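You operate a simulated robot arm through the tools that you are given. There is no shell and no other tool. Be economical: measure what you need, move in short steps, check, and stop when the job is done.

Carry out the task below with a simulated robot arm. There is one attempt and no reset: what you move stays moved.

Task
Put one of the chipped vial with no bands from the middle shelf of the store rack on the worktop of the store rack. Then take the cartridge marked "coarse" from the worktop of the store rack and put it on top of the white pack of mats there. Then fetch the S guide block from the worktop of the store rack and set it on the top shelf of the store rack. Then fetch the orange-band large vial from the worktop of the store rack and stand it on top of the pack of small vials there. Then put the blue wipe on the worktop of the store rack away on the shelf under the hatch. Then put the black-band medium vial on the worktop of the store rack away on the ledge of tray one. Then open the locker door, fetch the red-band medium vial from the worktop of the store rack and stand it on the second shelf from the bottom of the locker, then shut the door. Then put the pink-band medium vial on the middle shelf of the corner unit. Then put the blank vial in the tray with grey grips. The order counts. Set down upright: guide block, orange-band large vial, red-band medium vial.

The check looks at the end state, three seconds after you hand in, the way a careful person would. Anything else that was tipped, shoved, dropped, spilled or broken makes it a failure.

Robot
A 7-joint arm with a two-finger parallel gripper on a trunk, on a base that drives. Base frame: it is fixed to the floor where the robot stands at the start and does not move with it; the origin is under the middle of the robot, x ahead of it, y to its left, z up. Readings come in mm, rad, newtons and seconds.
With the tool pointing down near the work surface it reaches from about 160 to 420 mm from the robot's upright axis, wherever it stands. Its first joint turns from -2.897 to 2.897 rad. Places, roughly: black-band medium vial (3x3x7 cm) [600, -900, 900]; blank vial [-1750, -3000, 1000]; blue wipe (9x7x3 cm) [400, -300, 900]; cartridge [750, 0, 1000]; chipped vial with no band (3x3x7 cm) [600, 100, 500]; guide block [500, -250, 1000]; ledge of tray one (14x60 cm) [-3420, 680, 980]; locker door [500, -3300, 1000]; middle shelf of the corner unit [700, -2600, 900]; orange-band large vial (4x4x8 cm) [400, -100, 900]; pack of mats [500, -500, 1000]; pack of small vials [750, 0, 1000]; pink-band medium vial (3x3x7 cm) [-400, -3300, 900]; red-band medium vial (3x3x7 cm) [400, -900, 900]; second shelf of the locker [700, -3300, 600]; shelf under the hatch [700, 2900, 400]; top shelf of the store rack (214x17 cm) [800, -860, 1440]; tray with grey grips (30x16x5 cm) [700, -2400, 900]; worktop of the store rack [600, -900, 900]. Payload 3.4 kg.
The tool frame sits at the grasp point between the pads (the TCP): z along the fingers, y along the line on which they close. The tips reach 30 mm beyond it. The gripper opens to 94 mm. The fingers are 28 mm wide and 10 mm thick; the gripper's body (50 by 96 mm) begins 55 mm behind the TCP.
Orientation is that of the tool frame in the base frame, as [roll, pitch, yaw] about the fixed x, y, z axes, in that order (R = Rz(yaw) Ry(pitch) Rx(roll)). With the fingers straight down and closing along the base's y, the tool's x points along the base's -x, its y along +y and its z along -z.

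Tools
- The arm moves only by the tool move_arm. Its argument "increments" is a list of rows, each a list of 7 numbers: the shift along the tool's x, y, z in mm, then the turn, a rotation vector about the tool's x, y, z in rad, then the gripper command, from -1 (fully open) to 1 (shut), values between in proportion. In form: [[dx, dy, dz, wx, wy, wz, hand], ...]. A call has 1 to 20 rows; each row is the pose to reach, as a shift and turn from the pose commanded when the call began, along the tool's axes at that moment. Rows are played at 5 a second. More than 50 mm and 0.15 rad between two rows, or a gripper value outside its range, and nothing of the call is played. A pose out of reach is approached as far as the arm can. The call stops where the force on the tool passes 40 N (or 10 N more than at its start, if that is more) or the arm is blocked; 0.2 s more then pass. The fingers move at their own pace (about 72 mm/s each) and stop on an object; they squeeze with about 40 N. The grip force told is the motor's: it shows also when the fingers shut on nothing. Time passes only in rows, and 0.2 s behind the last, so rows that repeat a pose let the fingers close. The reply holds the time, the measured pose of the TCP, the force on the tool along the base axes, the opening and the grip force, in the units named above and with some noise, with the torque about the TCP (base axes, N m) and any sound that the robot's microphone picked up.
- Cameras (640 x 400 px; columns grow to the right, rows downward): "scene" is now at [8.5, 111.8, 1653.6]; the picture's right is [-0.49, -0.87, 0.00], its down [-0.65, 0.36, -0.67] and it looks along [0.59, -0.33, -0.74] (base axes); focal length 259 px, centre (320, 200). "wrist" rides on the gripper at [76, 14, -102] in the tool frame; the picture's right is [-0.18, 0.98, 0.00], its down [-0.75, -0.14, -0.64] and it looks along [-0.63, -0.12, 0.77] (tool axes); focal length 243 px, centre (320, 200). There is no depth. A picture from a camera that has moved, and an enlarged one, comes with that camera's place and axes in the base frame and with its lens.
- get_image(camera): a new picture of that camera. It takes no simulated time.
- lift_body(by): slides the trunk up (or, below 0, down) by that many mm; the arm and the scene camera ride with it, the base frame stays. It gives what a move gives, with no picture.
- base_move(legs): drives the robot by 1 to 6 legs, each [ahead, left, turn to the left] in mm, mm and rad, along the robot's own axes; the way and the turn of a leg run together, so that a leg with both is an arc; at most 1500 mm and 3.142 rad a leg. The arm and the cameras ride along, it lands a little off, and it stops where it bumps. It gives what a move gives.
- head_to(pan, tilt): turns the head with the scene camera to pan (to the left, within 2.705 rad either way) and tilt (down, from -0.506 to 1.204), counted from straight ahead of the robot. It gives what a move gives.
- enlarge(camera, box): a new picture of the part [left, top, right, bottom] of that camera's present view, enlarged. It takes no simulated time.
- sign_off(): hands the job in; it is judged then, once.

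Go step by step. Nothing tells you exact positions but the pictures and the camera data: compare them with the known pose of the tool, close in by small moves and look again before you grip or let go. The budget is 525 turns and 300 pictures, counting those below and the enlarged ones. Unless the task says otherwise, let go and move clear before handing in, and close with one line.

The tools are called after "Request:" as name(argument=value, ...) on one line, values as JSON. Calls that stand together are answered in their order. move_arm: Moves the arm, as the interface text tells. Its arguments: {"type":"object","properties":{"increments":{"type":"array"}},"required":["increments"]} The other tools are called the same way: lift_body (by) slides the trunk up or down; base_move (legs) drives the base; head_to (pan, tilt) turns the head that bears the scene camera; get_image (camera) takes a picture; enlarge (camera, box) takes an enlarged picture of a part of a camera's view; sign_off () hands the job in.

At the start:

```text
clock: 0.0
position: [270.2, -215.7, 1000.6]
tcp_rot: [3.141, 0.0, -3.142]
ft_force: [0.1, -0.2, -0.4]
ft_torque: [0.01, 0.0, 0.03]
gripper_width: 94.0
gripper_force: 0.1
trunk travel left (down, up): [-325.0, 61.0]
robot x, y, heading: [3.0, 1.7, -0.002]
head pan, tilt: [-0.508, 0.836]
```

scene: 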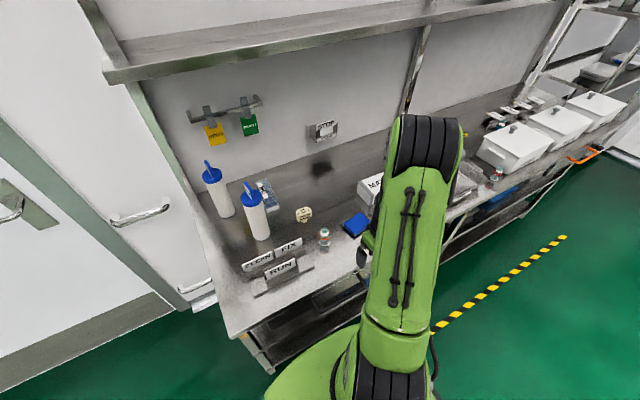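
wrist: 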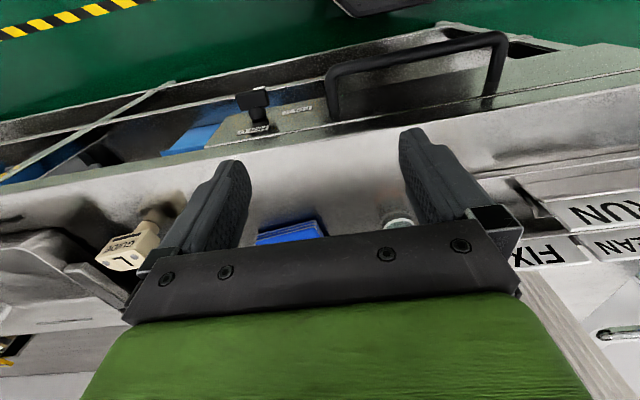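

I see the store rack with its worktop ahead and to the right, with the arm blocking part of it. I'll enlarge the scene picture to identify the items.

Request:
enlarge(camera="scene", box=[180, 80, 400, 320])

Request:
enlarge(camera="scene", box=[420, 60, 640, 220])

Request:
enlarge(camera="wrist", box=[0, 30, 640, 400])

```text
1.67 times, centred on (290, 200) of scene
camera zoom: at [8.5, 111.8, 1653.6], right [-0.49, -0.87, 0.0], down [-0.65, 0.36, -0.67], along [0.59, -0.33, -0.74], focal length 432 px, centre (370, 200)
```

zoom: 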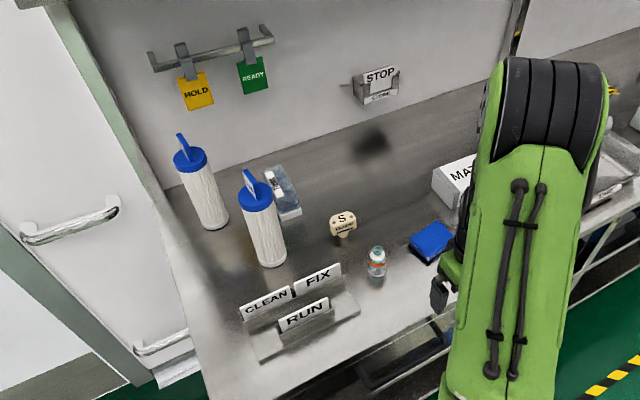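

```text
2.50 times, centred on (530, 140) of scene
camera zoom: at [8.5, 111.8, 1653.6], right [-0.49, -0.87, 0.0], down [-0.65, 0.36, -0.67], along [0.59, -0.33, -0.74], focal length 648 px, centre (-205, 350)
```

zoom: 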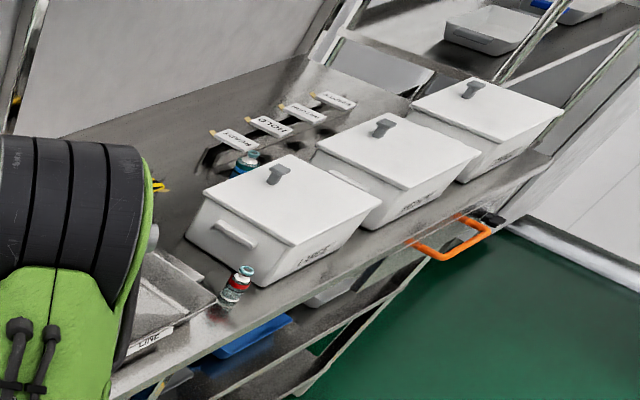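

```text
1.00 times, centred on (320, 215) of wrist (not enlarged: the box is as wide or as high as the picture)
camera zoom: at [193.8, -201.3, 1103.3], right [0.18, 0.98, 0.0], down [0.75, -0.14, 0.64], along [0.63, -0.12, -0.77], focal length 243 px, centre (320, 185)
```

zoom: 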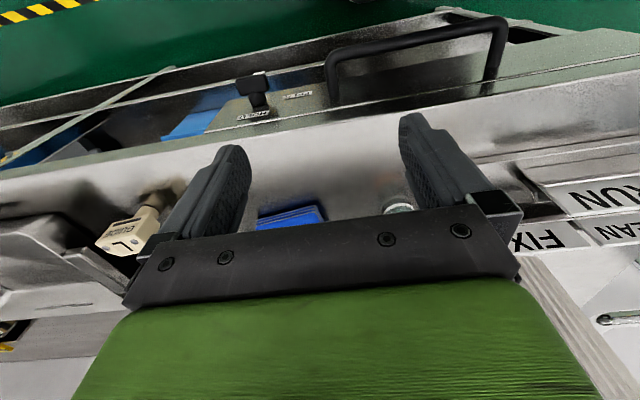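

The worktop holds the S block, an orange-band vial, the blue wipe and the mats. I'll look around with the head to map the rest.

Request:
head_to(pan=0.0, tilt=1.0)

Request:
get_image(camera="scene")

Request:
head_to(pan=-1.2, tilt=0.6)

Request:
get_image(camera="scene")

Request:
head_to(pan=1.2, tilt=0.5)

Request:
get_image(camera="scene")

Request:
head_to(pan=2.6, tilt=0.4)

Request:
get_image(camera="scene")

Request:
head_to(pan=-2.3, tilt=0.4)

Request:
get_image(camera="scene")

```text
clock: 0.9
position: [270.6, -216.4, 999.9]
tcp_rot: [3.141, 0.001, 3.141]
ft_force: [-0.4, -0.1, 0.0]
ft_torque: [0.01, 0.01, 0.02]
gripper_width: 94.3
gripper_force: 0.0
trunk travel left (down, up): [-325.0, 61.0]
robot x, y, heading: [0.3, 0.5, -0.004]
head pan, tilt: [0.0, 1.0]
```

```text
294 pictures are left
camera scene: at [9.3, 150.1, 1641.5], right [0.0, -1.0, 0.0], down [-0.84, 0.0, -0.54], along [0.54, 0.0, -0.84], focal length 259 px, centre (320, 200)
```

scene: 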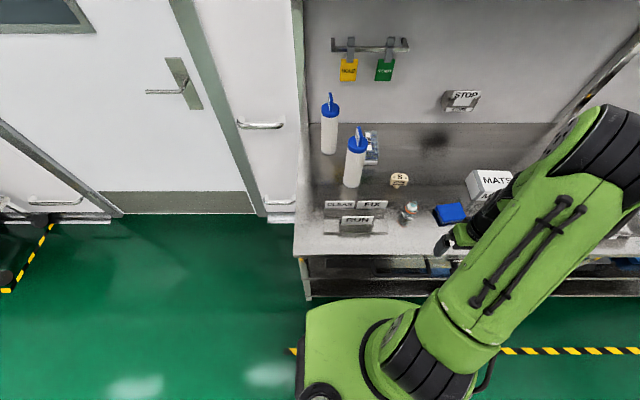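

```text
clock: 2.3
position: [268.9, -216.1, 1000.4]
tcp_rot: [3.14, 0.0, 3.14]
ft_force: [-0.2, 0.5, -1.1]
ft_torque: [0.0, -0.02, 0.0]
gripper_width: 94.1
gripper_force: 0.0
trunk travel left (down, up): [-325.0, 61.0]
robot x, y, heading: [-0.1, 2.4, 0.003]
head pan, tilt: [-1.201, 0.6]
```

```text
293 pictures are left
camera scene: at [-28.3, 67.8, 1673.5], right [-0.93, -0.36, 0.0], down [-0.2, 0.53, -0.82], along [0.3, -0.77, -0.57], focal length 259 px, centre (320, 200)
```

scene: 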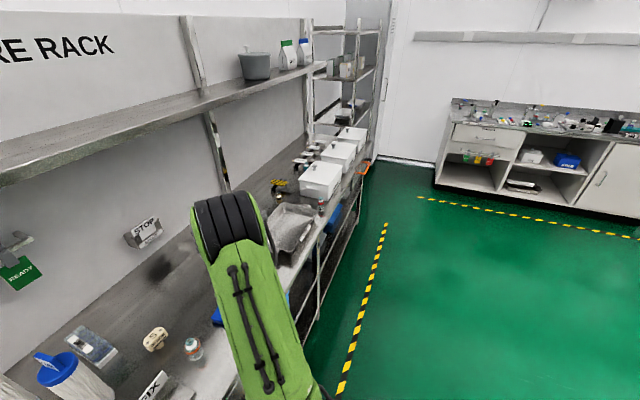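

```text
clock: 4.5
position: [270.4, -215.4, 999.9]
tcp_rot: [3.142, -0.001, 3.141]
ft_force: [-0.7, -0.6, -0.1]
ft_torque: [0.01, 0.02, 0.01]
gripper_width: 94.0
gripper_force: 0.0
trunk travel left (down, up): [-325.0, 61.0]
robot x, y, heading: [-5.1, 1.3, -0.001]
head pan, tilt: [1.201, 0.499]
```

```text
292 pictures are left
camera scene: at [-27.4, 235.0, 1682.6], right [0.93, -0.36, 0.0], down [-0.17, -0.45, -0.88], along [0.32, 0.82, -0.48], focal length 259 px, centre (320, 200)
```

scene: 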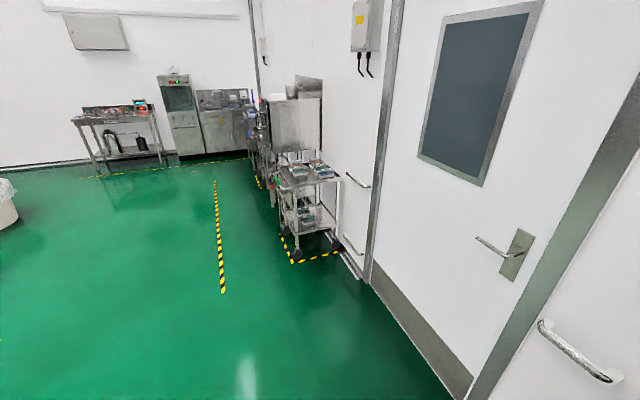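

```text
clock: 6.1
position: [269.2, -215.7, 999.9]
tcp_rot: [3.141, 0.0, -3.141]
ft_force: [-0.8, -0.4, 0.6]
ft_torque: [0.01, -0.04, -0.01]
gripper_width: 94.3
gripper_force: 0.1
trunk travel left (down, up): [-325.0, 61.0]
robot x, y, heading: [0.8, 1.3, -0.0]
head pan, tilt: [2.601, 0.4]
```

```text
291 pictures are left
camera scene: at [-139.7, 198.0, 1691.7], right [0.52, 0.86, 0.0], down [0.33, -0.2, -0.92], along [-0.79, 0.47, -0.39], focal length 259 px, centre (320, 200)
```

scene: 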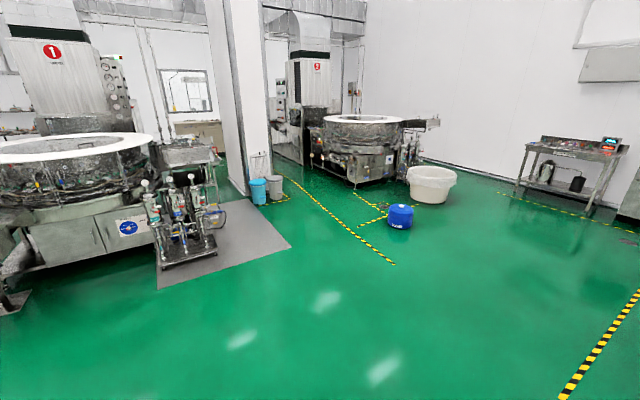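

```text
clock: 9.9
position: [269.1, -215.9, 999.5]
tcp_rot: [3.141, 0.001, 3.141]
ft_force: [-0.5, 0.9, -0.4]
ft_torque: [0.02, -0.01, 0.01]
gripper_width: 93.9
gripper_force: 0.1
trunk travel left (down, up): [-325.0, 61.0]
robot x, y, heading: [-0.3, 2.3, 0.001]
head pan, tilt: [-2.3, 0.4]
```

```text
290 pictures are left
camera scene: at [-122.1, 81.1, 1691.7], right [-0.75, 0.67, 0.0], down [0.26, 0.29, -0.92], along [-0.61, -0.69, -0.39], focal length 259 px, centre (320, 200)
```

scene: 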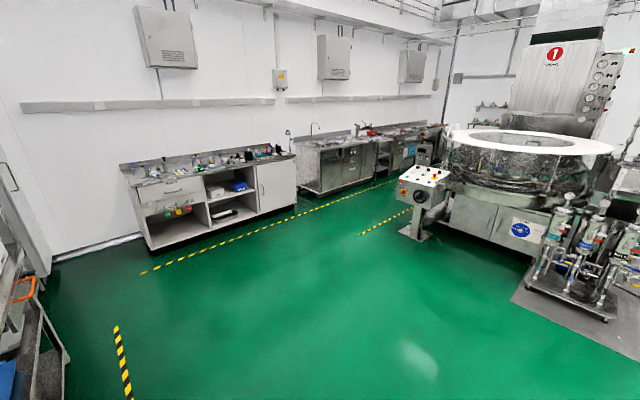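

I've mapped the room. Now I'll back off and lower the trunk to look at the middle shelf beneath the worktop.

Request:
base_move(legs=[[-900, 0, 0]])

Request:
lift_body(by=-325)

Request:
head_to(pan=-0.1, tilt=0.45)

Request:
get_image(camera="scene")

```text
clock: 14.6
position: [-617.5, -210.9, 999.7]
tcp_rot: [3.14, 0.0, 3.115]
ft_force: [-0.9, -0.6, 0.3]
ft_torque: [0.01, -0.02, -0.04]
gripper_width: 94.0
gripper_force: 0.1
trunk travel left (down, up): [-325.0, 61.0]
robot x, y, heading: [-880.8, 10.3, -0.026]
head pan, tilt: [-2.3, 0.4]
```

```text
clock: 17.8
position: [-617.3, -212.2, 675.7]
tcp_rot: [3.141, 0.001, 3.116]
ft_force: [-0.1, -0.1, 0.0]
ft_torque: [0.01, 0.0, 0.0]
gripper_width: 94.0
gripper_force: 0.0
trunk travel left (down, up): [0.0, 386.0]
robot x, y, heading: [-880.5, 9.2, -0.028]
head pan, tilt: [-2.3, 0.4]
```

```text
clock: 19.9
position: [-617.6, -211.1, 675.1]
tcp_rot: [-3.142, -0.001, 3.115]
ft_force: [0.6, -0.1, 0.3]
ft_torque: [-0.04, 0.01, 0.0]
gripper_width: 93.9
gripper_force: 0.0
trunk travel left (down, up): [0.0, 386.0]
robot x, y, heading: [-879.9, 8.4, -0.026]
head pan, tilt: [-0.099, 0.45]
```

```text
289 pictures are left
camera scene: at [-846.5, 151.7, 1362.7], right [-0.13, -0.99, 0.0], down [-0.43, 0.05, -0.9], along [0.89, -0.11, -0.44], focal length 259 px, centre (320, 200)
```

scene: 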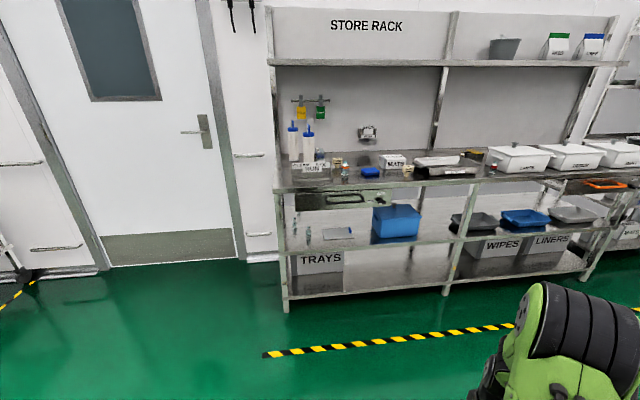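

Request:
enlarge(camera="scene", box=[265, 170, 425, 270])

Request:
enlarge(camera="scene", box=[270, 110, 430, 200])

Request:
enlarge(camera="scene", box=[400, 120, 560, 220])

```text
4.00 times, centred on (345, 220) of scene
camera zoom: at [-846.5, 151.7, 1362.7], right [-0.13, -0.99, 0.0], down [-0.43, 0.05, -0.9], along [0.89, -0.11, -0.44], focal length 1038 px, centre (220, 120)
```

zoom: 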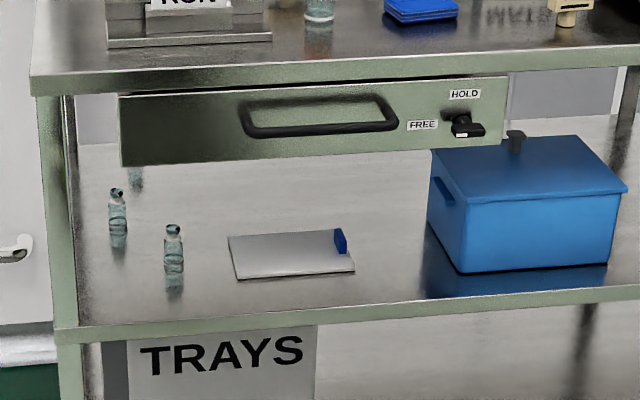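

```text
4.00 times, centred on (350, 155) of scene
camera zoom: at [-846.5, 151.7, 1362.7], right [-0.13, -0.99, 0.0], down [-0.43, 0.05, -0.9], along [0.89, -0.11, -0.44], focal length 1038 px, centre (200, 380)
```

zoom: 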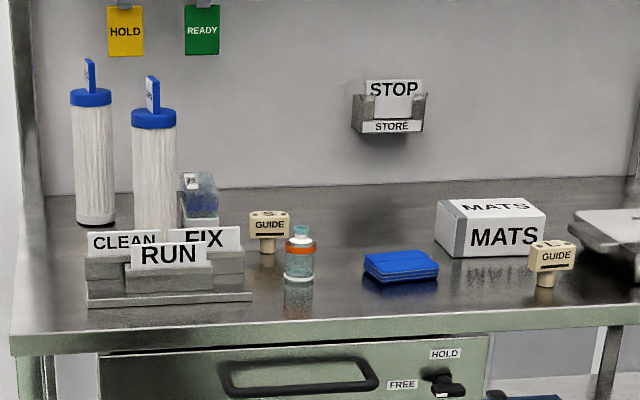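

```text
4.00 times, centred on (480, 170) of scene
camera zoom: at [-846.5, 151.7, 1362.7], right [-0.13, -0.99, 0.0], down [-0.43, 0.05, -0.9], along [0.89, -0.11, -0.44], focal length 1038 px, centre (-320, 320)
```

zoom: 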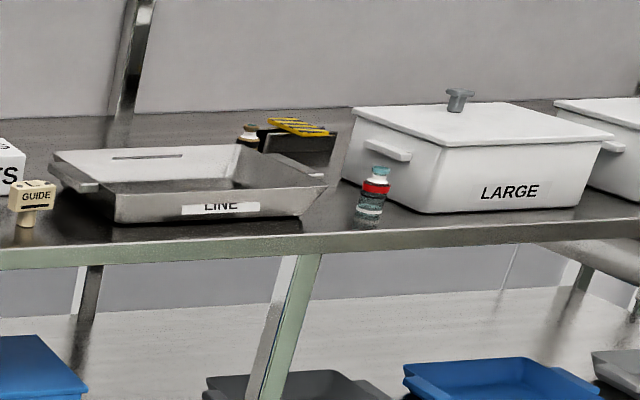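

There are three vials at the left of the middle shelf and two tagged cartridges on the worktop. I'll zoom in to check the chips and read the tags.

Request:
enlarge(camera="scene", box=[284, 118, 324, 143])

Request:
enlarge(camera="scene", box=[288, 208, 328, 248])

Request:
enlarge(camera="scene", box=[290, 145, 390, 190])

```text
16.00 times, centred on (304, 130) of scene
camera zoom: at [-846.5, 151.7, 1362.7], right [-0.13, -0.99, 0.0], down [-0.43, 0.05, -0.9], along [0.89, -0.11, -0.44], focal length 4150 px, centre (576, 1312)
```

zoom: 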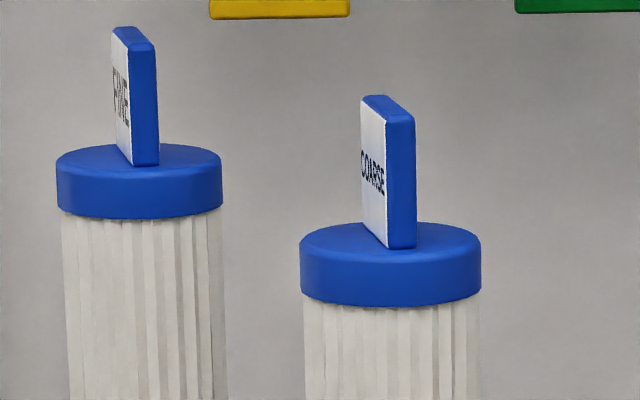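

```text
10.00 times, centred on (308, 228) of scene
camera zoom: at [-846.5, 151.7, 1362.7], right [-0.13, -0.99, 0.0], down [-0.43, 0.05, -0.9], along [0.89, -0.11, -0.44], focal length 2594 px, centre (440, -80)
```

zoom: 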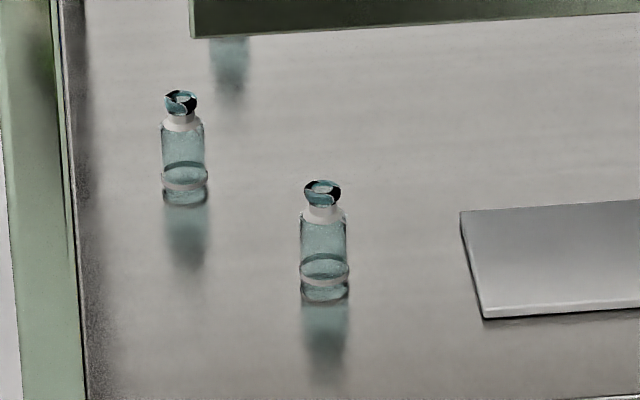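

```text
6.40 times, centred on (340, 168) of scene
camera zoom: at [-846.5, 151.7, 1362.7], right [-0.13, -0.99, 0.0], down [-0.43, 0.05, -0.9], along [0.89, -0.11, -0.44], focal length 1660 px, centre (192, 408)
```

zoom: 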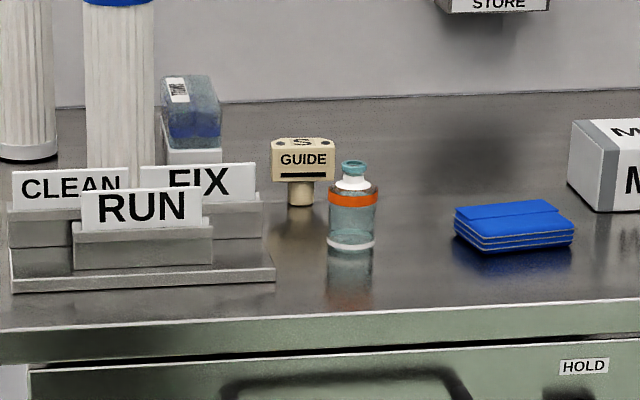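

Both front vials on the shelf have a broken dark rim and no bands; I put the front one near (409, 64, 500). I'll drive closer and set the arm straight ahead, tilted 45°.

Request:
base_move(legs=[[500, 70, 0.027]])

Request:
move_arm(increments=[[0, 36, 0, 0, -0.13, 0, -1], [0, 72, 0, 0, -0.26, 0, -1], [0, 108, 0, 0, -0.39, 0, -1], [0, 144, 0, 0, -0.52, 0, -1], [0, 180, 0, 0, -0.65, 0, -1], [0, 216, 0, 0, -0.785, 0, -1]])

Request:
get_image(camera="wrist")

Request:
get_image(camera="scene")

```text
clock: 22.8
position: [-118.2, -139.8, 675.2]
tcp_rot: [3.141, -0.002, -3.137]
ft_force: [-0.3, -0.5, 0.6]
ft_torque: [-0.01, -0.01, 0.0]
gripper_width: 94.1
gripper_force: 0.0
trunk travel left (down, up): [0.0, 386.0]
robot x, y, heading: [-388.0, 74.6, 0.002]
head pan, tilt: [-0.099, 0.45]
```

```text
clock: 24.2
position: [15.7, 64.8, 709.8]
tcp_rot: [3.138, 0.783, 3.134]
ft_force: [0.4, 1.9, -0.4]
ft_torque: [-0.15, 0.04, -0.15]
gripper_width: 94.0
gripper_force: 0.0
out of reach, approached as far as the arm can: row 3, 4, 5, 6
trunk travel left (down, up): [0.0, 386.0]
robot x, y, heading: [-387.9, 77.0, 0.004]
head pan, tilt: [-0.099, 0.45]
```

```text
282 pictures are left
camera wrist: at [-110.0, 79.0, 729.9], right [0.13, 0.98, 0.13], down [0.08, -0.14, 0.99], along [0.99, -0.12, -0.1], focal length 243 px, centre (320, 200)
```

wrist: 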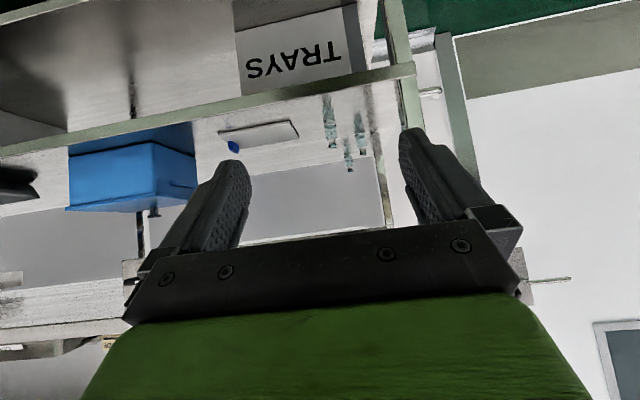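

```text
281 pictures are left
camera scene: at [-356.4, 218.4, 1362.4], right [-0.1, -1.0, 0.0], down [-0.43, 0.04, -0.9], along [0.9, -0.09, -0.44], focal length 259 px, centre (320, 200)
```

scene: 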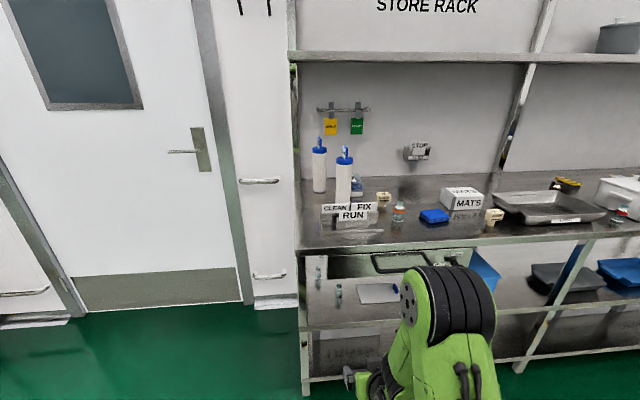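

The arm was pushed out to about 400 mm ahead when tilted, so that is a minimum-reach effect. I'll test what pose the controller now treats as commanded.

Request:
move_arm(increments=[[0, 0, 0, 0, 0, 0, -1], [0, 0, 0, 0, 0, 0, -1]])

```text
clock: 24.8
position: [14.5, 64.8, 710.3]
tcp_rot: [-3.142, 0.783, -3.138]
ft_force: [0.6, 0.4, 0.8]
ft_torque: [0.01, 0.01, -0.02]
gripper_width: 93.8
gripper_force: 0.2
trunk travel left (down, up): [0.0, 386.0]
robot x, y, heading: [-387.5, 73.6, 0.005]
head pan, tilt: [-0.099, 0.45]
```

The achieved pose is now the commanded one. I'll lower the tool to about z 575 while well clear of the rack.

Request:
move_arm(increments=[[30, 0, 30, 0, 0, 0, -1], [60, 0, 60, 0, 0, 0, -1], [95, 0, 95, 0, 0, 0, -1]])

Request:
get_image(camera="wrist")

```text
clock: 25.6
position: [13.3, 65.2, 572.6]
tcp_rot: [-3.141, 0.786, -3.136]
ft_force: [0.7, 0.2, -0.8]
ft_torque: [0.01, -0.01, -0.02]
gripper_width: 94.0
gripper_force: 0.0
trunk travel left (down, up): [0.0, 386.0]
robot x, y, heading: [-383.8, 76.2, 0.006]
head pan, tilt: [-0.099, 0.45]
```

```text
280 pictures are left
camera wrist: at [-112.0, 80.1, 591.9], right [0.13, 0.98, 0.13], down [0.08, -0.14, 0.99], along [0.99, -0.11, -0.1], focal length 243 px, centre (320, 200)
```

wrist: 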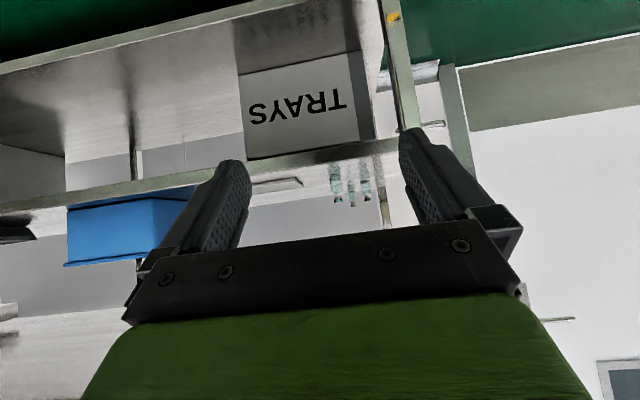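

The front vial lies almost straight ahead (y≈66). I'll zoom the scene view to triangulate it properly.

Request:
enlarge(camera="scene", box=[300, 250, 380, 310])

Request:
enlarge(camera="wrist", box=[300, 130, 400, 220])

```text
6.67 times, centred on (340, 280) of scene
camera zoom: at [-358.0, 216.6, 1362.6], right [-0.1, -1.0, 0.0], down [-0.43, 0.04, -0.9], along [0.9, -0.09, -0.44], focal length 1729 px, centre (187, -333)
```

zoom: 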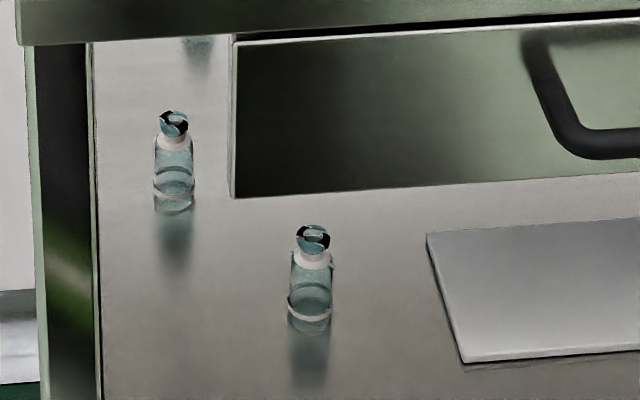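

```text
4.44 times, centred on (350, 175) of wrist
camera zoom: at [-112.0, 80.1, 591.9], right [0.13, 0.98, 0.13], down [0.08, -0.14, 0.99], along [0.99, -0.11, -0.1], focal length 1078 px, centre (187, 311)
```

zoom: 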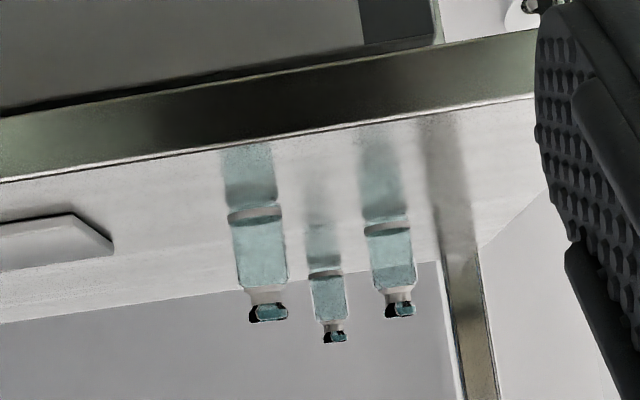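

All three are chipped. I'll creep the base forward 230 mm with the tool at z≈572, staying above the shelf edge, and look again.

Request:
base_move(legs=[[230, -8, 0]])

Request:
get_image(camera="wrist")

Request:
get_image(camera="scene")

```text
clock: 27.3
position: [240.8, 59.9, 572.7]
tcp_rot: [-3.14, 0.786, -3.137]
ft_force: [0.9, -0.4, 0.1]
ft_torque: [0.01, 0.03, 0.0]
gripper_width: 93.9
gripper_force: 0.0
trunk travel left (down, up): [0.0, 386.0]
robot x, y, heading: [-162.5, 66.8, 0.009]
head pan, tilt: [-0.099, 0.45]
```

```text
277 pictures are left
camera wrist: at [115.3, 73.4, 592.2], right [0.13, 0.98, 0.13], down [0.08, -0.14, 0.99], along [0.99, -0.11, -0.1], focal length 243 px, centre (320, 200)
```

wrist: 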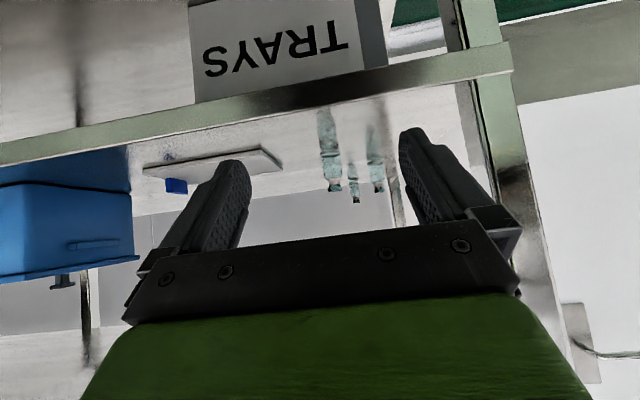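

```text
276 pictures are left
camera scene: at [-130.4, 210.0, 1362.6], right [-0.09, -1.0, 0.0], down [-0.43, 0.04, -0.9], along [0.9, -0.09, -0.44], focal length 259 px, centre (320, 200)
```

scene: 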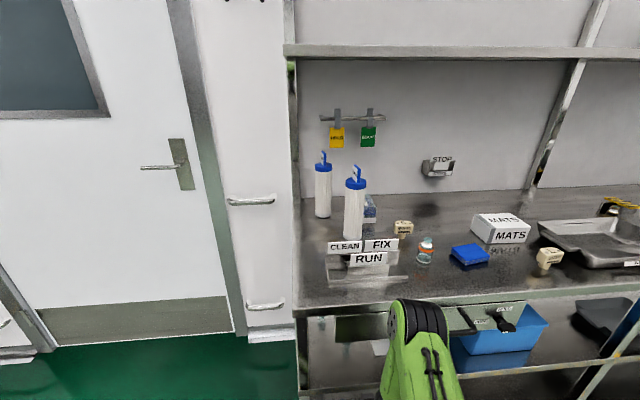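

Request:
enlarge(camera="wrist", box=[290, 90, 410, 220])

```text
3.08 times, centred on (350, 155) of wrist
camera zoom: at [115.3, 73.4, 592.2], right [0.13, 0.98, 0.13], down [0.08, -0.14, 0.99], along [0.99, -0.11, -0.1], focal length 746 px, centre (228, 338)
```

zoom: 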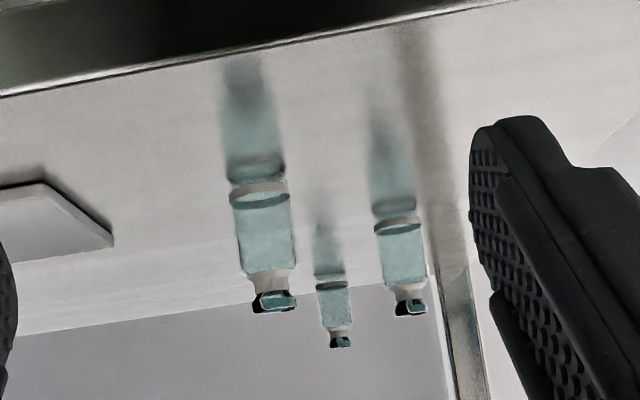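

Size-based and angle-based depths disagree, so I'll raise the tool 80 mm for a clean triangulation.

Request:
move_arm(increments=[[-28, 0, -28, 0, 0, 0, -1], [-56.6, 0, -56.6, 0, 0, 0, -1], [-56.6, 0, -56.6, 0, 0, 0, -1]])

Request:
enlarge(camera="wrist", box=[290, 40, 410, 170])

```text
clock: 28.1
position: [242.8, 59.1, 654.2]
tcp_rot: [3.141, 0.785, -3.137]
ft_force: [0.3, 0.1, 0.2]
ft_torque: [-0.01, -0.03, 0.01]
gripper_width: 93.8
gripper_force: 0.1
trunk travel left (down, up): [0.0, 386.0]
robot x, y, heading: [-162.0, 67.5, 0.006]
head pan, tilt: [-0.099, 0.45]
```

```text
3.08 times, centred on (350, 105) of wrist
camera zoom: at [117.1, 73.9, 672.9], right [0.13, 0.98, 0.13], down [0.08, -0.14, 0.99], along [0.99, -0.11, -0.1], focal length 746 px, centre (228, 492)
```

zoom: 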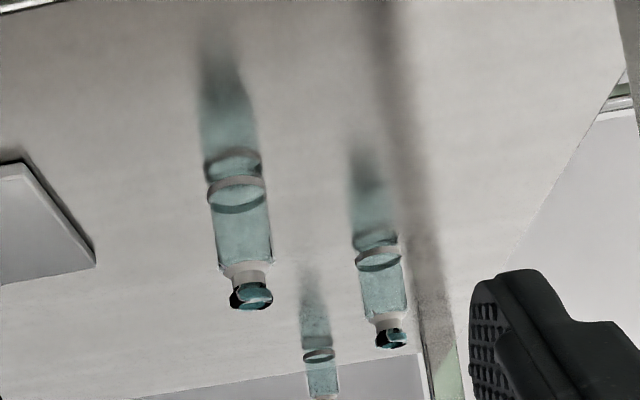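

Triangulated: the vial is at x≈470, y≈58, with the shelf surface near z 478. I'll lower to z≈524 and drive in 140 mm.

Request:
move_arm(increments=[[30, 0, 30, 0, 0, 0, -1], [60, 0, 60, 0, 0, 0, -1], [92, 0, 92, 0, 0, 0, -1], [92, 0, 92, 0, 0, 0, -1]])

Request:
base_move(legs=[[140, 0, 0]])

Request:
get_image(camera="wrist")

Request:
get_image(camera="scene")

```text
clock: 29.1
position: [242.4, 62.1, 524.6]
tcp_rot: [-3.141, 0.785, -3.136]
ft_force: [0.3, 0.5, 0.2]
ft_torque: [0.0, 0.01, -0.01]
gripper_width: 94.1
gripper_force: 0.0
trunk travel left (down, up): [0.0, 386.0]
robot x, y, heading: [-162.3, 68.7, 0.007]
head pan, tilt: [-0.099, 0.45]
```

```text
clock: 30.4
position: [344.1, 59.3, 532.5]
tcp_rot: [-3.136, 0.795, -3.139]
ft_force: [-0.7, -0.2, -0.7]
ft_torque: [0.01, 0.02, 0.01]
gripper_width: 93.9
gripper_force: 0.1
trunk travel left (down, up): [0.0, 386.0]
robot x, y, heading: [-49.5, 68.4, -0.002]
head pan, tilt: [-0.099, 0.45]
stopped in leg 1: the robot was blocked; the commanded pose is now the measured one
```

```text
273 pictures are left
camera wrist: at [217.6, 74.4, 550.0], right [0.13, 0.98, 0.13], down [0.07, -0.14, 0.99], along [0.99, -0.12, -0.09], focal length 243 px, centre (320, 200)
```

wrist: 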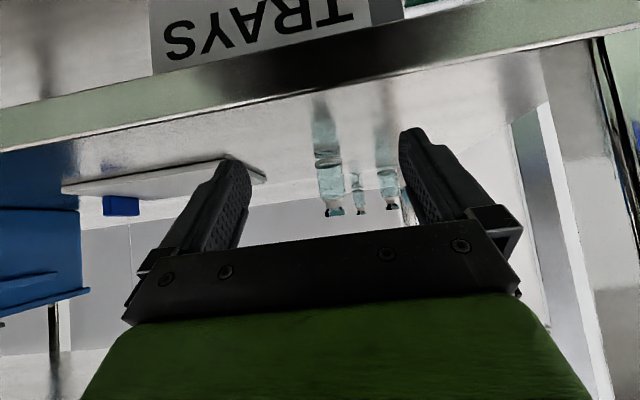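

```text
272 pictures are left
camera scene: at [-41.2, 214.7, 1362.6], right [-0.1, -0.99, 0.0], down [-0.42, 0.04, -0.91], along [0.9, -0.09, -0.42], focal length 259 px, centre (320, 200)
```

scene: 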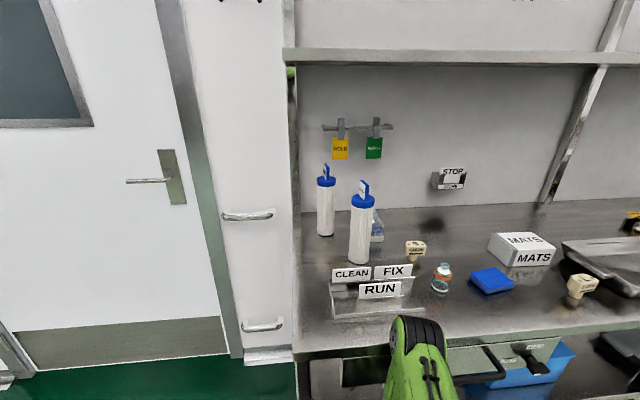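

The arm touched something (probably forearm against the worktop edge or drawer handle). I'll back off a little and look down to see the arm's shape.

Request:
base_move(legs=[[-40, 0, 0]])

Request:
head_to(pan=-0.5, tilt=1.1)

Request:
get_image(camera="scene")

```text
clock: 31.3
position: [312.2, 57.2, 520.9]
tcp_rot: [3.14, 0.77, 3.137]
ft_force: [-0.2, 0.5, 0.7]
ft_torque: [0.02, -0.01, -0.01]
gripper_width: 94.0
gripper_force: 0.0
trunk travel left (down, up): [0.0, 386.0]
robot x, y, heading: [-89.4, 65.7, 0.002]
head pan, tilt: [-0.099, 0.45]
```

```text
clock: 32.3
position: [311.9, 57.5, 520.8]
tcp_rot: [3.139, 0.77, 3.138]
ft_force: [0.0, 0.6, 1.1]
ft_torque: [0.01, 0.03, 0.02]
gripper_width: 94.0
gripper_force: 0.0
trunk travel left (down, up): [0.0, 386.0]
robot x, y, heading: [-85.8, 70.3, 0.003]
head pan, tilt: [-0.499, 1.1]
```

```text
271 pictures are left
camera scene: at [-90.9, 187.9, 1310.5], right [-0.48, -0.88, 0.0], down [-0.78, 0.43, -0.45], along [0.4, -0.22, -0.89], focal length 259 px, centre (320, 200)
```

scene: 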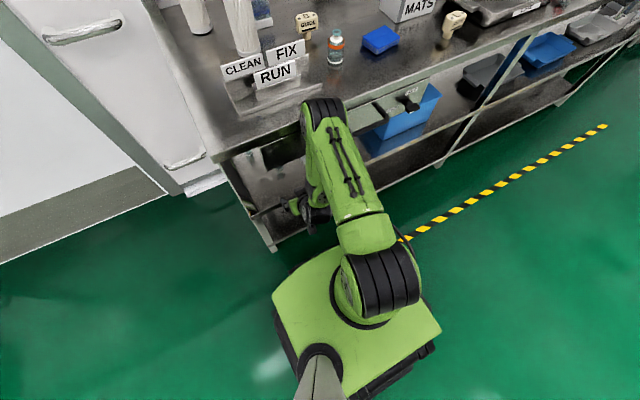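

The elbow pokes forward at the worktop edge. Standing further back with the arm more extended lowers the elbow, so I'll back off and then extend the arm.

Request:
base_move(legs=[[-165, 0, 0]])

Request:
move_arm(increments=[[-30, 0, 29, 0, 0, 0, -1], [-60, 0, 58, 0, 0, 0, -1], [-90, 0, 87, 0, 0, 0, -1], [-120, 0, 116, 0, 0, 0, -1], [-150, 0, 145, 0, 0, 0, -1], [-150, 0, 145, 0, 0, 0, -1]])

Request:
get_image(camera="wrist")

Request:
get_image(camera="scene")

```text
clock: 33.8
position: [148.6, 57.3, 521.4]
tcp_rot: [3.139, 0.77, 3.139]
ft_force: [-1.0, -0.5, 0.1]
ft_torque: [0.03, -0.01, 0.01]
gripper_width: 94.3
gripper_force: 0.1
trunk travel left (down, up): [0.0, 386.0]
robot x, y, heading: [-250.6, 69.4, 0.0]
head pan, tilt: [-0.499, 1.1]
```

```text
clock: 35.2
position: [356.5, 57.1, 520.6]
tcp_rot: [3.14, 0.77, 3.142]
ft_force: [-0.7, -0.2, -1.6]
ft_torque: [-0.02, -0.01, 0.0]
gripper_width: 94.1
gripper_force: 0.0
trunk travel left (down, up): [0.0, 386.0]
robot x, y, heading: [-248.3, 67.3, -0.002]
head pan, tilt: [-0.499, 1.1]
```

```text
270 pictures are left
camera wrist: at [231.8, 71.2, 543.0], right [0.13, 0.98, 0.13], down [0.1, -0.14, 0.99], along [0.99, -0.12, -0.11], focal length 243 px, centre (320, 200)
```

wrist: 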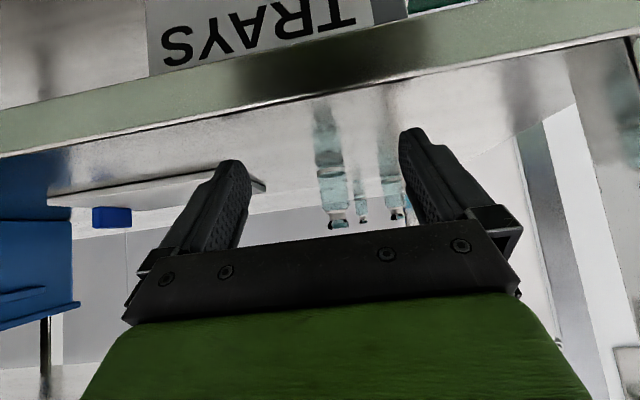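

```text
269 pictures are left
camera scene: at [-254.8, 187.7, 1310.5], right [-0.48, -0.88, 0.0], down [-0.78, 0.42, -0.45], along [0.4, -0.22, -0.89], focal length 259 px, centre (320, 200)
```

scene: 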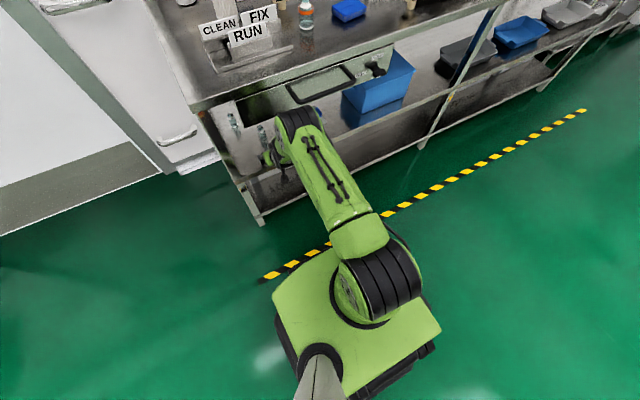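

Clear of the edge now, and the vial is dead ahead. Extending 75 mm more.

Request:
move_arm(increments=[[-27, 0, 26, 0, 0, 0, -1], [-54, 0, 52, 0, 0, 0, -1], [-54, 0, 52, 0, 0, 0, -1]])

Request:
get_image(camera="wrist")

```text
clock: 36.0
position: [434.4, 57.3, 520.1]
tcp_rot: [3.14, 0.767, 3.14]
ft_force: [0.2, -0.7, 0.3]
ft_torque: [0.01, -0.02, 0.02]
gripper_width: 93.8
gripper_force: 0.1
trunk travel left (down, up): [0.0, 386.0]
robot x, y, heading: [-250.8, 67.5, 0.002]
head pan, tilt: [-0.499, 1.1]
```

```text
268 pictures are left
camera wrist: at [308.6, 71.9, 541.2], right [0.13, 0.98, 0.13], down [0.1, -0.14, 0.99], along [0.99, -0.12, -0.11], focal length 243 px, centre (320, 200)
```

wrist: 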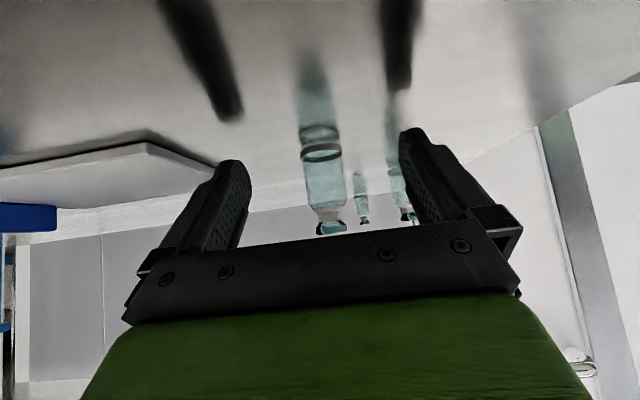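

The vial is about 55 mm ahead of the pads and centred. I'll extend 54 mm, then close.

Request:
move_arm(increments=[[-19, 0, 18.5, 0, 0, 0, -1], [-38.5, 0, 37.5, 0, 0, 0, -1], [-38.5, 0, 37.5, 0, 0, 0, -1]])

Request:
get_image(camera="wrist")

```text
clock: 36.8
position: [456.9, 56.7, 531.1]
tcp_rot: [3.14, 0.769, 3.141]
ft_force: [0.5, -0.8, -0.9]
ft_torque: [0.01, 0.0, -0.02]
gripper_width: 94.3
gripper_force: 0.2
out of reach, approached as far as the arm can: row 1, 2, 3
trunk travel left (down, up): [0.0, 386.0]
robot x, y, heading: [-248.0, 69.0, 0.001]
head pan, tilt: [-0.499, 1.1]
```

```text
267 pictures are left
camera wrist: at [332.6, 71.3, 554.0], right [0.13, 0.98, 0.13], down [0.09, -0.14, 0.99], along [0.99, -0.12, -0.11], focal length 243 px, centre (320, 200)
```

wrist: 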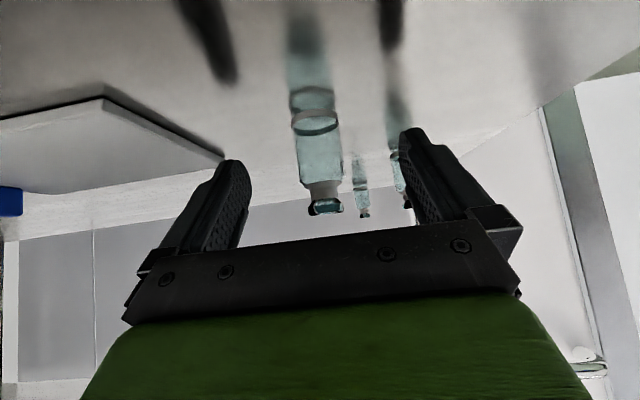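

Arm reach is maxed at ~705 mm; I'll drive the base forward about 30 mm, then fine-tune.

Request:
base_move(legs=[[32, 0, 0]])

Request:
move_arm(increments=[[6, 0, 6, 0, 0, 0, -1], [6, 0, 6, 0, 0, 0, -1]])

Request:
get_image(camera="wrist")

```text
clock: 37.6
position: [482.5, 57.4, 519.8]
tcp_rot: [3.14, 0.751, 3.14]
ft_force: [-1.1, -0.4, -0.1]
ft_torque: [-0.02, -0.01, 0.01]
gripper_width: 93.8
gripper_force: 0.1
trunk travel left (down, up): [0.0, 386.0]
robot x, y, heading: [-219.9, 70.2, 0.004]
head pan, tilt: [-0.499, 1.1]
```

```text
clock: 38.2
position: [481.4, 55.4, 512.7]
tcp_rot: [3.14, 0.749, -3.14]
ft_force: [0.1, 0.4, -0.4]
ft_torque: [-0.02, -0.03, 0.0]
gripper_width: 94.2
gripper_force: 0.2
trunk travel left (down, up): [0.0, 386.0]
robot x, y, heading: [-221.0, 67.0, 0.004]
head pan, tilt: [-0.499, 1.1]
```

```text
266 pictures are left
camera wrist: at [356.1, 71.2, 536.3], right [0.13, 0.98, 0.13], down [0.12, -0.14, 0.98], along [0.98, -0.12, -0.13], focal length 243 px, centre (320, 200)
```

wrist: 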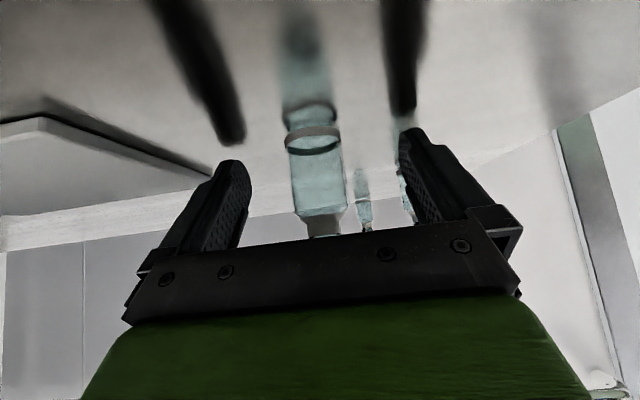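

The vial is between the pads; tips are close to the shelf. I'll raise 6 mm, go forward 8 mm and close.

Request:
move_arm(increments=[[-10, 0, 1, 0, 0, 0, -1], [-10, 0, 1, 0, 0, 0, -0.2], [-10, 0, 1, 0, 0, 0, 0.4], [-10, 0, 1, 0, 0, 0, 1], [-10, 0, 1, 0, 0, 0, 1], [-10, 0, 1, 0, 0, 0, 1]])

Request:
get_image(camera="wrist")

```text
clock: 39.6
position: [484.0, 56.3, 521.2]
tcp_rot: [3.139, 0.749, 3.141]
ft_force: [-0.5, -0.3, 0.0]
ft_torque: [-0.01, -0.02, 0.03]
gripper_width: 29.1
gripper_force: 39.9
out of reach, approached as far as the arm can: row 1, 2, 3, 4, 5, 6
trunk travel left (down, up): [0.0, 386.0]
robot x, y, heading: [-217.4, 66.9, 0.004]
head pan, tilt: [-0.499, 1.1]
```

```text
265 pictures are left
camera wrist: at [359.1, 71.4, 545.0], right [0.13, 0.98, 0.13], down [0.12, -0.14, 0.98], along [0.98, -0.12, -0.13], focal length 243 px, centre (320, 200)
```

wrist: 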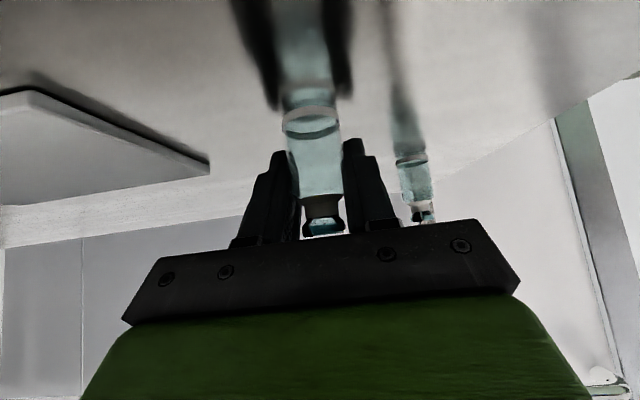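

Gripped (29 mm). Lift 25 mm and back out.

Request:
move_arm(increments=[[-8, 0, -9, 0, 0, 0, 1], [-17, 0, -18, 0, 0, 0, 1], [-17, 0, -18, 0, 0, 0, 1]])

Request:
base_move(legs=[[-330, 0, 0]])

Request:
get_image(camera="wrist")

```text
clock: 40.0
position: [476.2, 57.0, 516.4]
tcp_rot: [-3.139, 0.739, -3.136]
ft_force: [4.7, -0.1, 18.4]
ft_torque: [-0.11, -0.08, 0.02]
gripper_width: 29.2
gripper_force: 39.9
trunk travel left (down, up): [0.0, 386.0]
robot x, y, heading: [-221.4, 64.9, 0.005]
head pan, tilt: [-0.499, 1.1]
stopped in row 2: the force on the tool passed its limit at 50 N (the readings are from after the stop); the commanded pose is now the measured one
```

```text
clock: 42.2
position: [144.3, 55.9, 517.5]
tcp_rot: [-3.14, 0.737, -3.137]
ft_force: [-0.6, 0.1, -0.2]
ft_torque: [0.01, -0.01, -0.03]
gripper_width: 28.6
gripper_force: 40.1
trunk travel left (down, up): [0.0, 386.0]
robot x, y, heading: [-554.5, 68.9, -0.002]
head pan, tilt: [-0.499, 1.1]
```

```text
264 pictures are left
camera wrist: at [18.4, 70.6, 542.8], right [0.13, 0.98, 0.12], down [0.13, -0.14, 0.98], along [0.98, -0.11, -0.14], focal length 243 px, centre (320, 200)
```

wrist: 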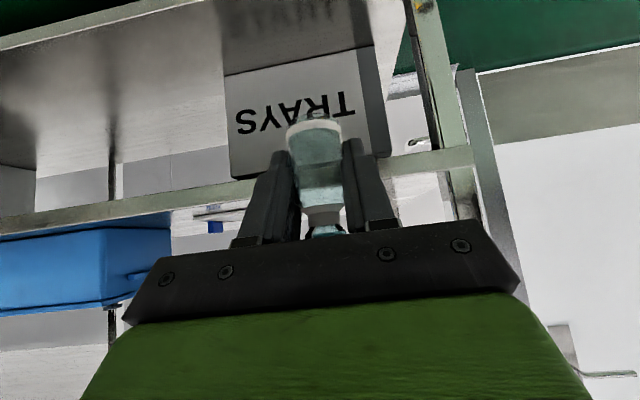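

The lift pressed on the shelf because of the reach limit, but the vial is held and out. Now retract the arm, raise the trunk, and check the vial.

Request:
move_arm(increments=[[14, 0, -46, 0, 0, 0, 1], [28, 0, -92, 0, 0, 0, 1], [42, 0, -138, 0, 0, 0, 1], [56, 0, -184, 0, 0, 0, 1], [70, 0, -230, 0, 0, 0, 1], [84, 0, -276, 0, 0, 0, 1], [84, 0, -276, 0, 0, 0, 1]])

Request:
lift_body(by=340)

Request:
head_to(pan=-0.3, tilt=0.7)

Request:
get_image(camera="scene")

Request:
get_image(camera="wrist")

```text
clock: 43.8
position: [-105.0, 56.5, 661.7]
tcp_rot: [-3.139, 0.739, -3.136]
ft_force: [0.2, 0.3, -0.1]
ft_torque: [-0.01, 0.05, -0.07]
gripper_width: 28.5
gripper_force: 40.0
trunk travel left (down, up): [0.0, 386.0]
robot x, y, heading: [-554.3, 67.6, 0.001]
head pan, tilt: [-0.499, 1.1]
```

```text
clock: 47.2
position: [-104.4, 56.4, 1001.8]
tcp_rot: [-3.141, 0.737, -3.137]
ft_force: [0.0, 0.2, 0.1]
ft_torque: [-0.01, -0.01, -0.02]
gripper_width: 28.3
gripper_force: 40.7
trunk travel left (down, up): [-340.0, 46.0]
robot x, y, heading: [-551.7, 64.1, 0.006]
head pan, tilt: [-0.499, 1.1]
```

```text
clock: 48.0
position: [-104.5, 55.4, 1001.4]
tcp_rot: [-3.139, 0.738, -3.137]
ft_force: [0.1, 0.2, -0.3]
ft_torque: [-0.02, 0.01, 0.02]
gripper_width: 28.5
gripper_force: 40.0
trunk travel left (down, up): [-340.0, 46.0]
robot x, y, heading: [-550.4, 63.3, 0.0]
head pan, tilt: [-0.3, 0.7]
```

```text
263 pictures are left
camera scene: at [-531.6, 191.8, 1680.0], right [-0.29, -0.96, 0.0], down [-0.62, 0.19, -0.76], along [0.73, -0.22, -0.64], focal length 259 px, centre (320, 200)
```

scene: 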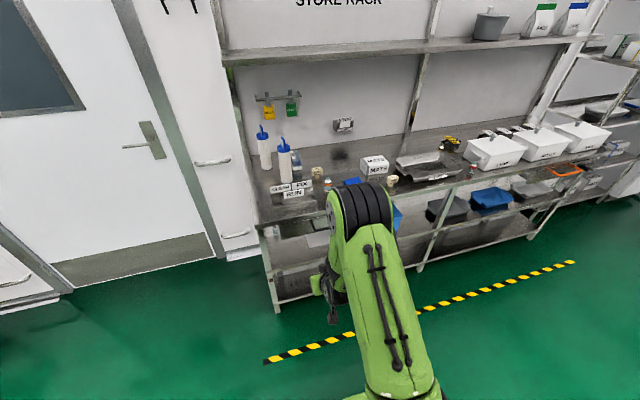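

```text
262 pictures are left
camera wrist: at [-229.9, 70.1, 1027.0], right [0.13, 0.98, 0.12], down [0.13, -0.14, 0.98], along [0.98, -0.11, -0.14], focal length 243 px, centre (320, 200)
```

wrist: 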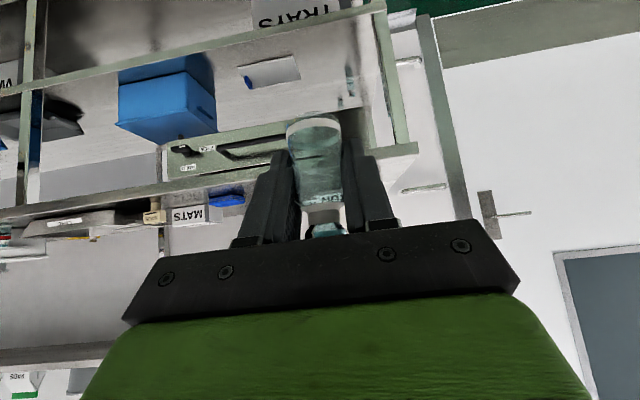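

The vial is held upright. I'll slide right to y≈−392, then drive forward, aiming for the free strip between the wipe and the L block.

Request:
base_move(legs=[[0, -455, 0], [380, 0, 0]])

Request:
get_image(camera="wrist")

Request:
get_image(camera="scene")

```text
clock: 52.8
position: [278.8, -390.7, 1000.9]
tcp_rot: [-3.141, 0.736, -3.127]
ft_force: [0.1, 0.5, 0.1]
ft_torque: [0.02, 0.01, -0.02]
gripper_width: 28.5
gripper_force: 40.1
trunk travel left (down, up): [-340.0, 46.0]
robot x, y, heading: [-171.0, -383.0, 0.016]
head pan, tilt: [-0.3, 0.7]
```

```text
261 pictures are left
camera wrist: at [152.7, -377.1, 1026.8], right [0.12, 0.98, 0.12], down [0.13, -0.14, 0.98], along [0.98, -0.1, -0.14], focal length 243 px, centre (320, 200)
```

wrist: 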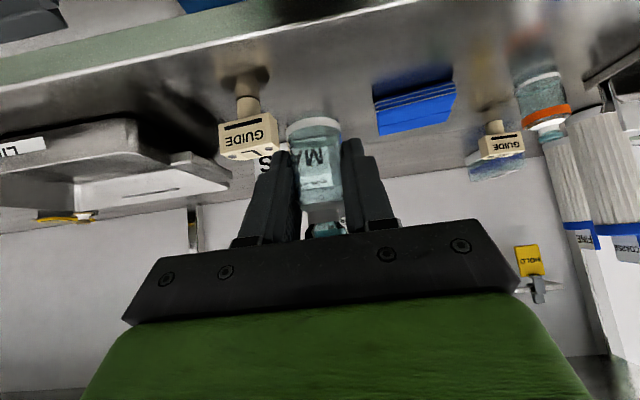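

```text
260 pictures are left
camera scene: at [-149.8, -258.6, 1680.1], right [-0.28, -0.96, 0.0], down [-0.62, 0.18, -0.76], along [0.73, -0.22, -0.64], focal length 259 px, centre (320, 200)
```

scene: 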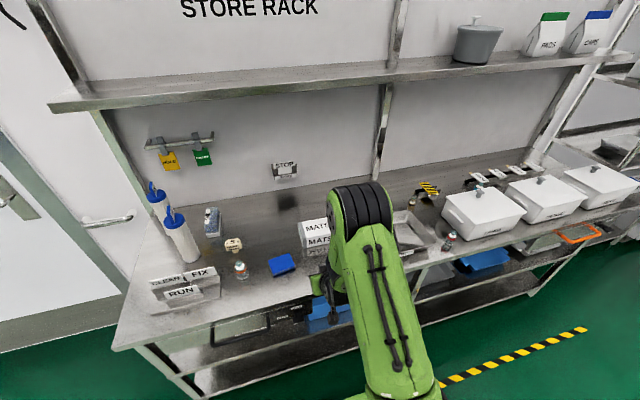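

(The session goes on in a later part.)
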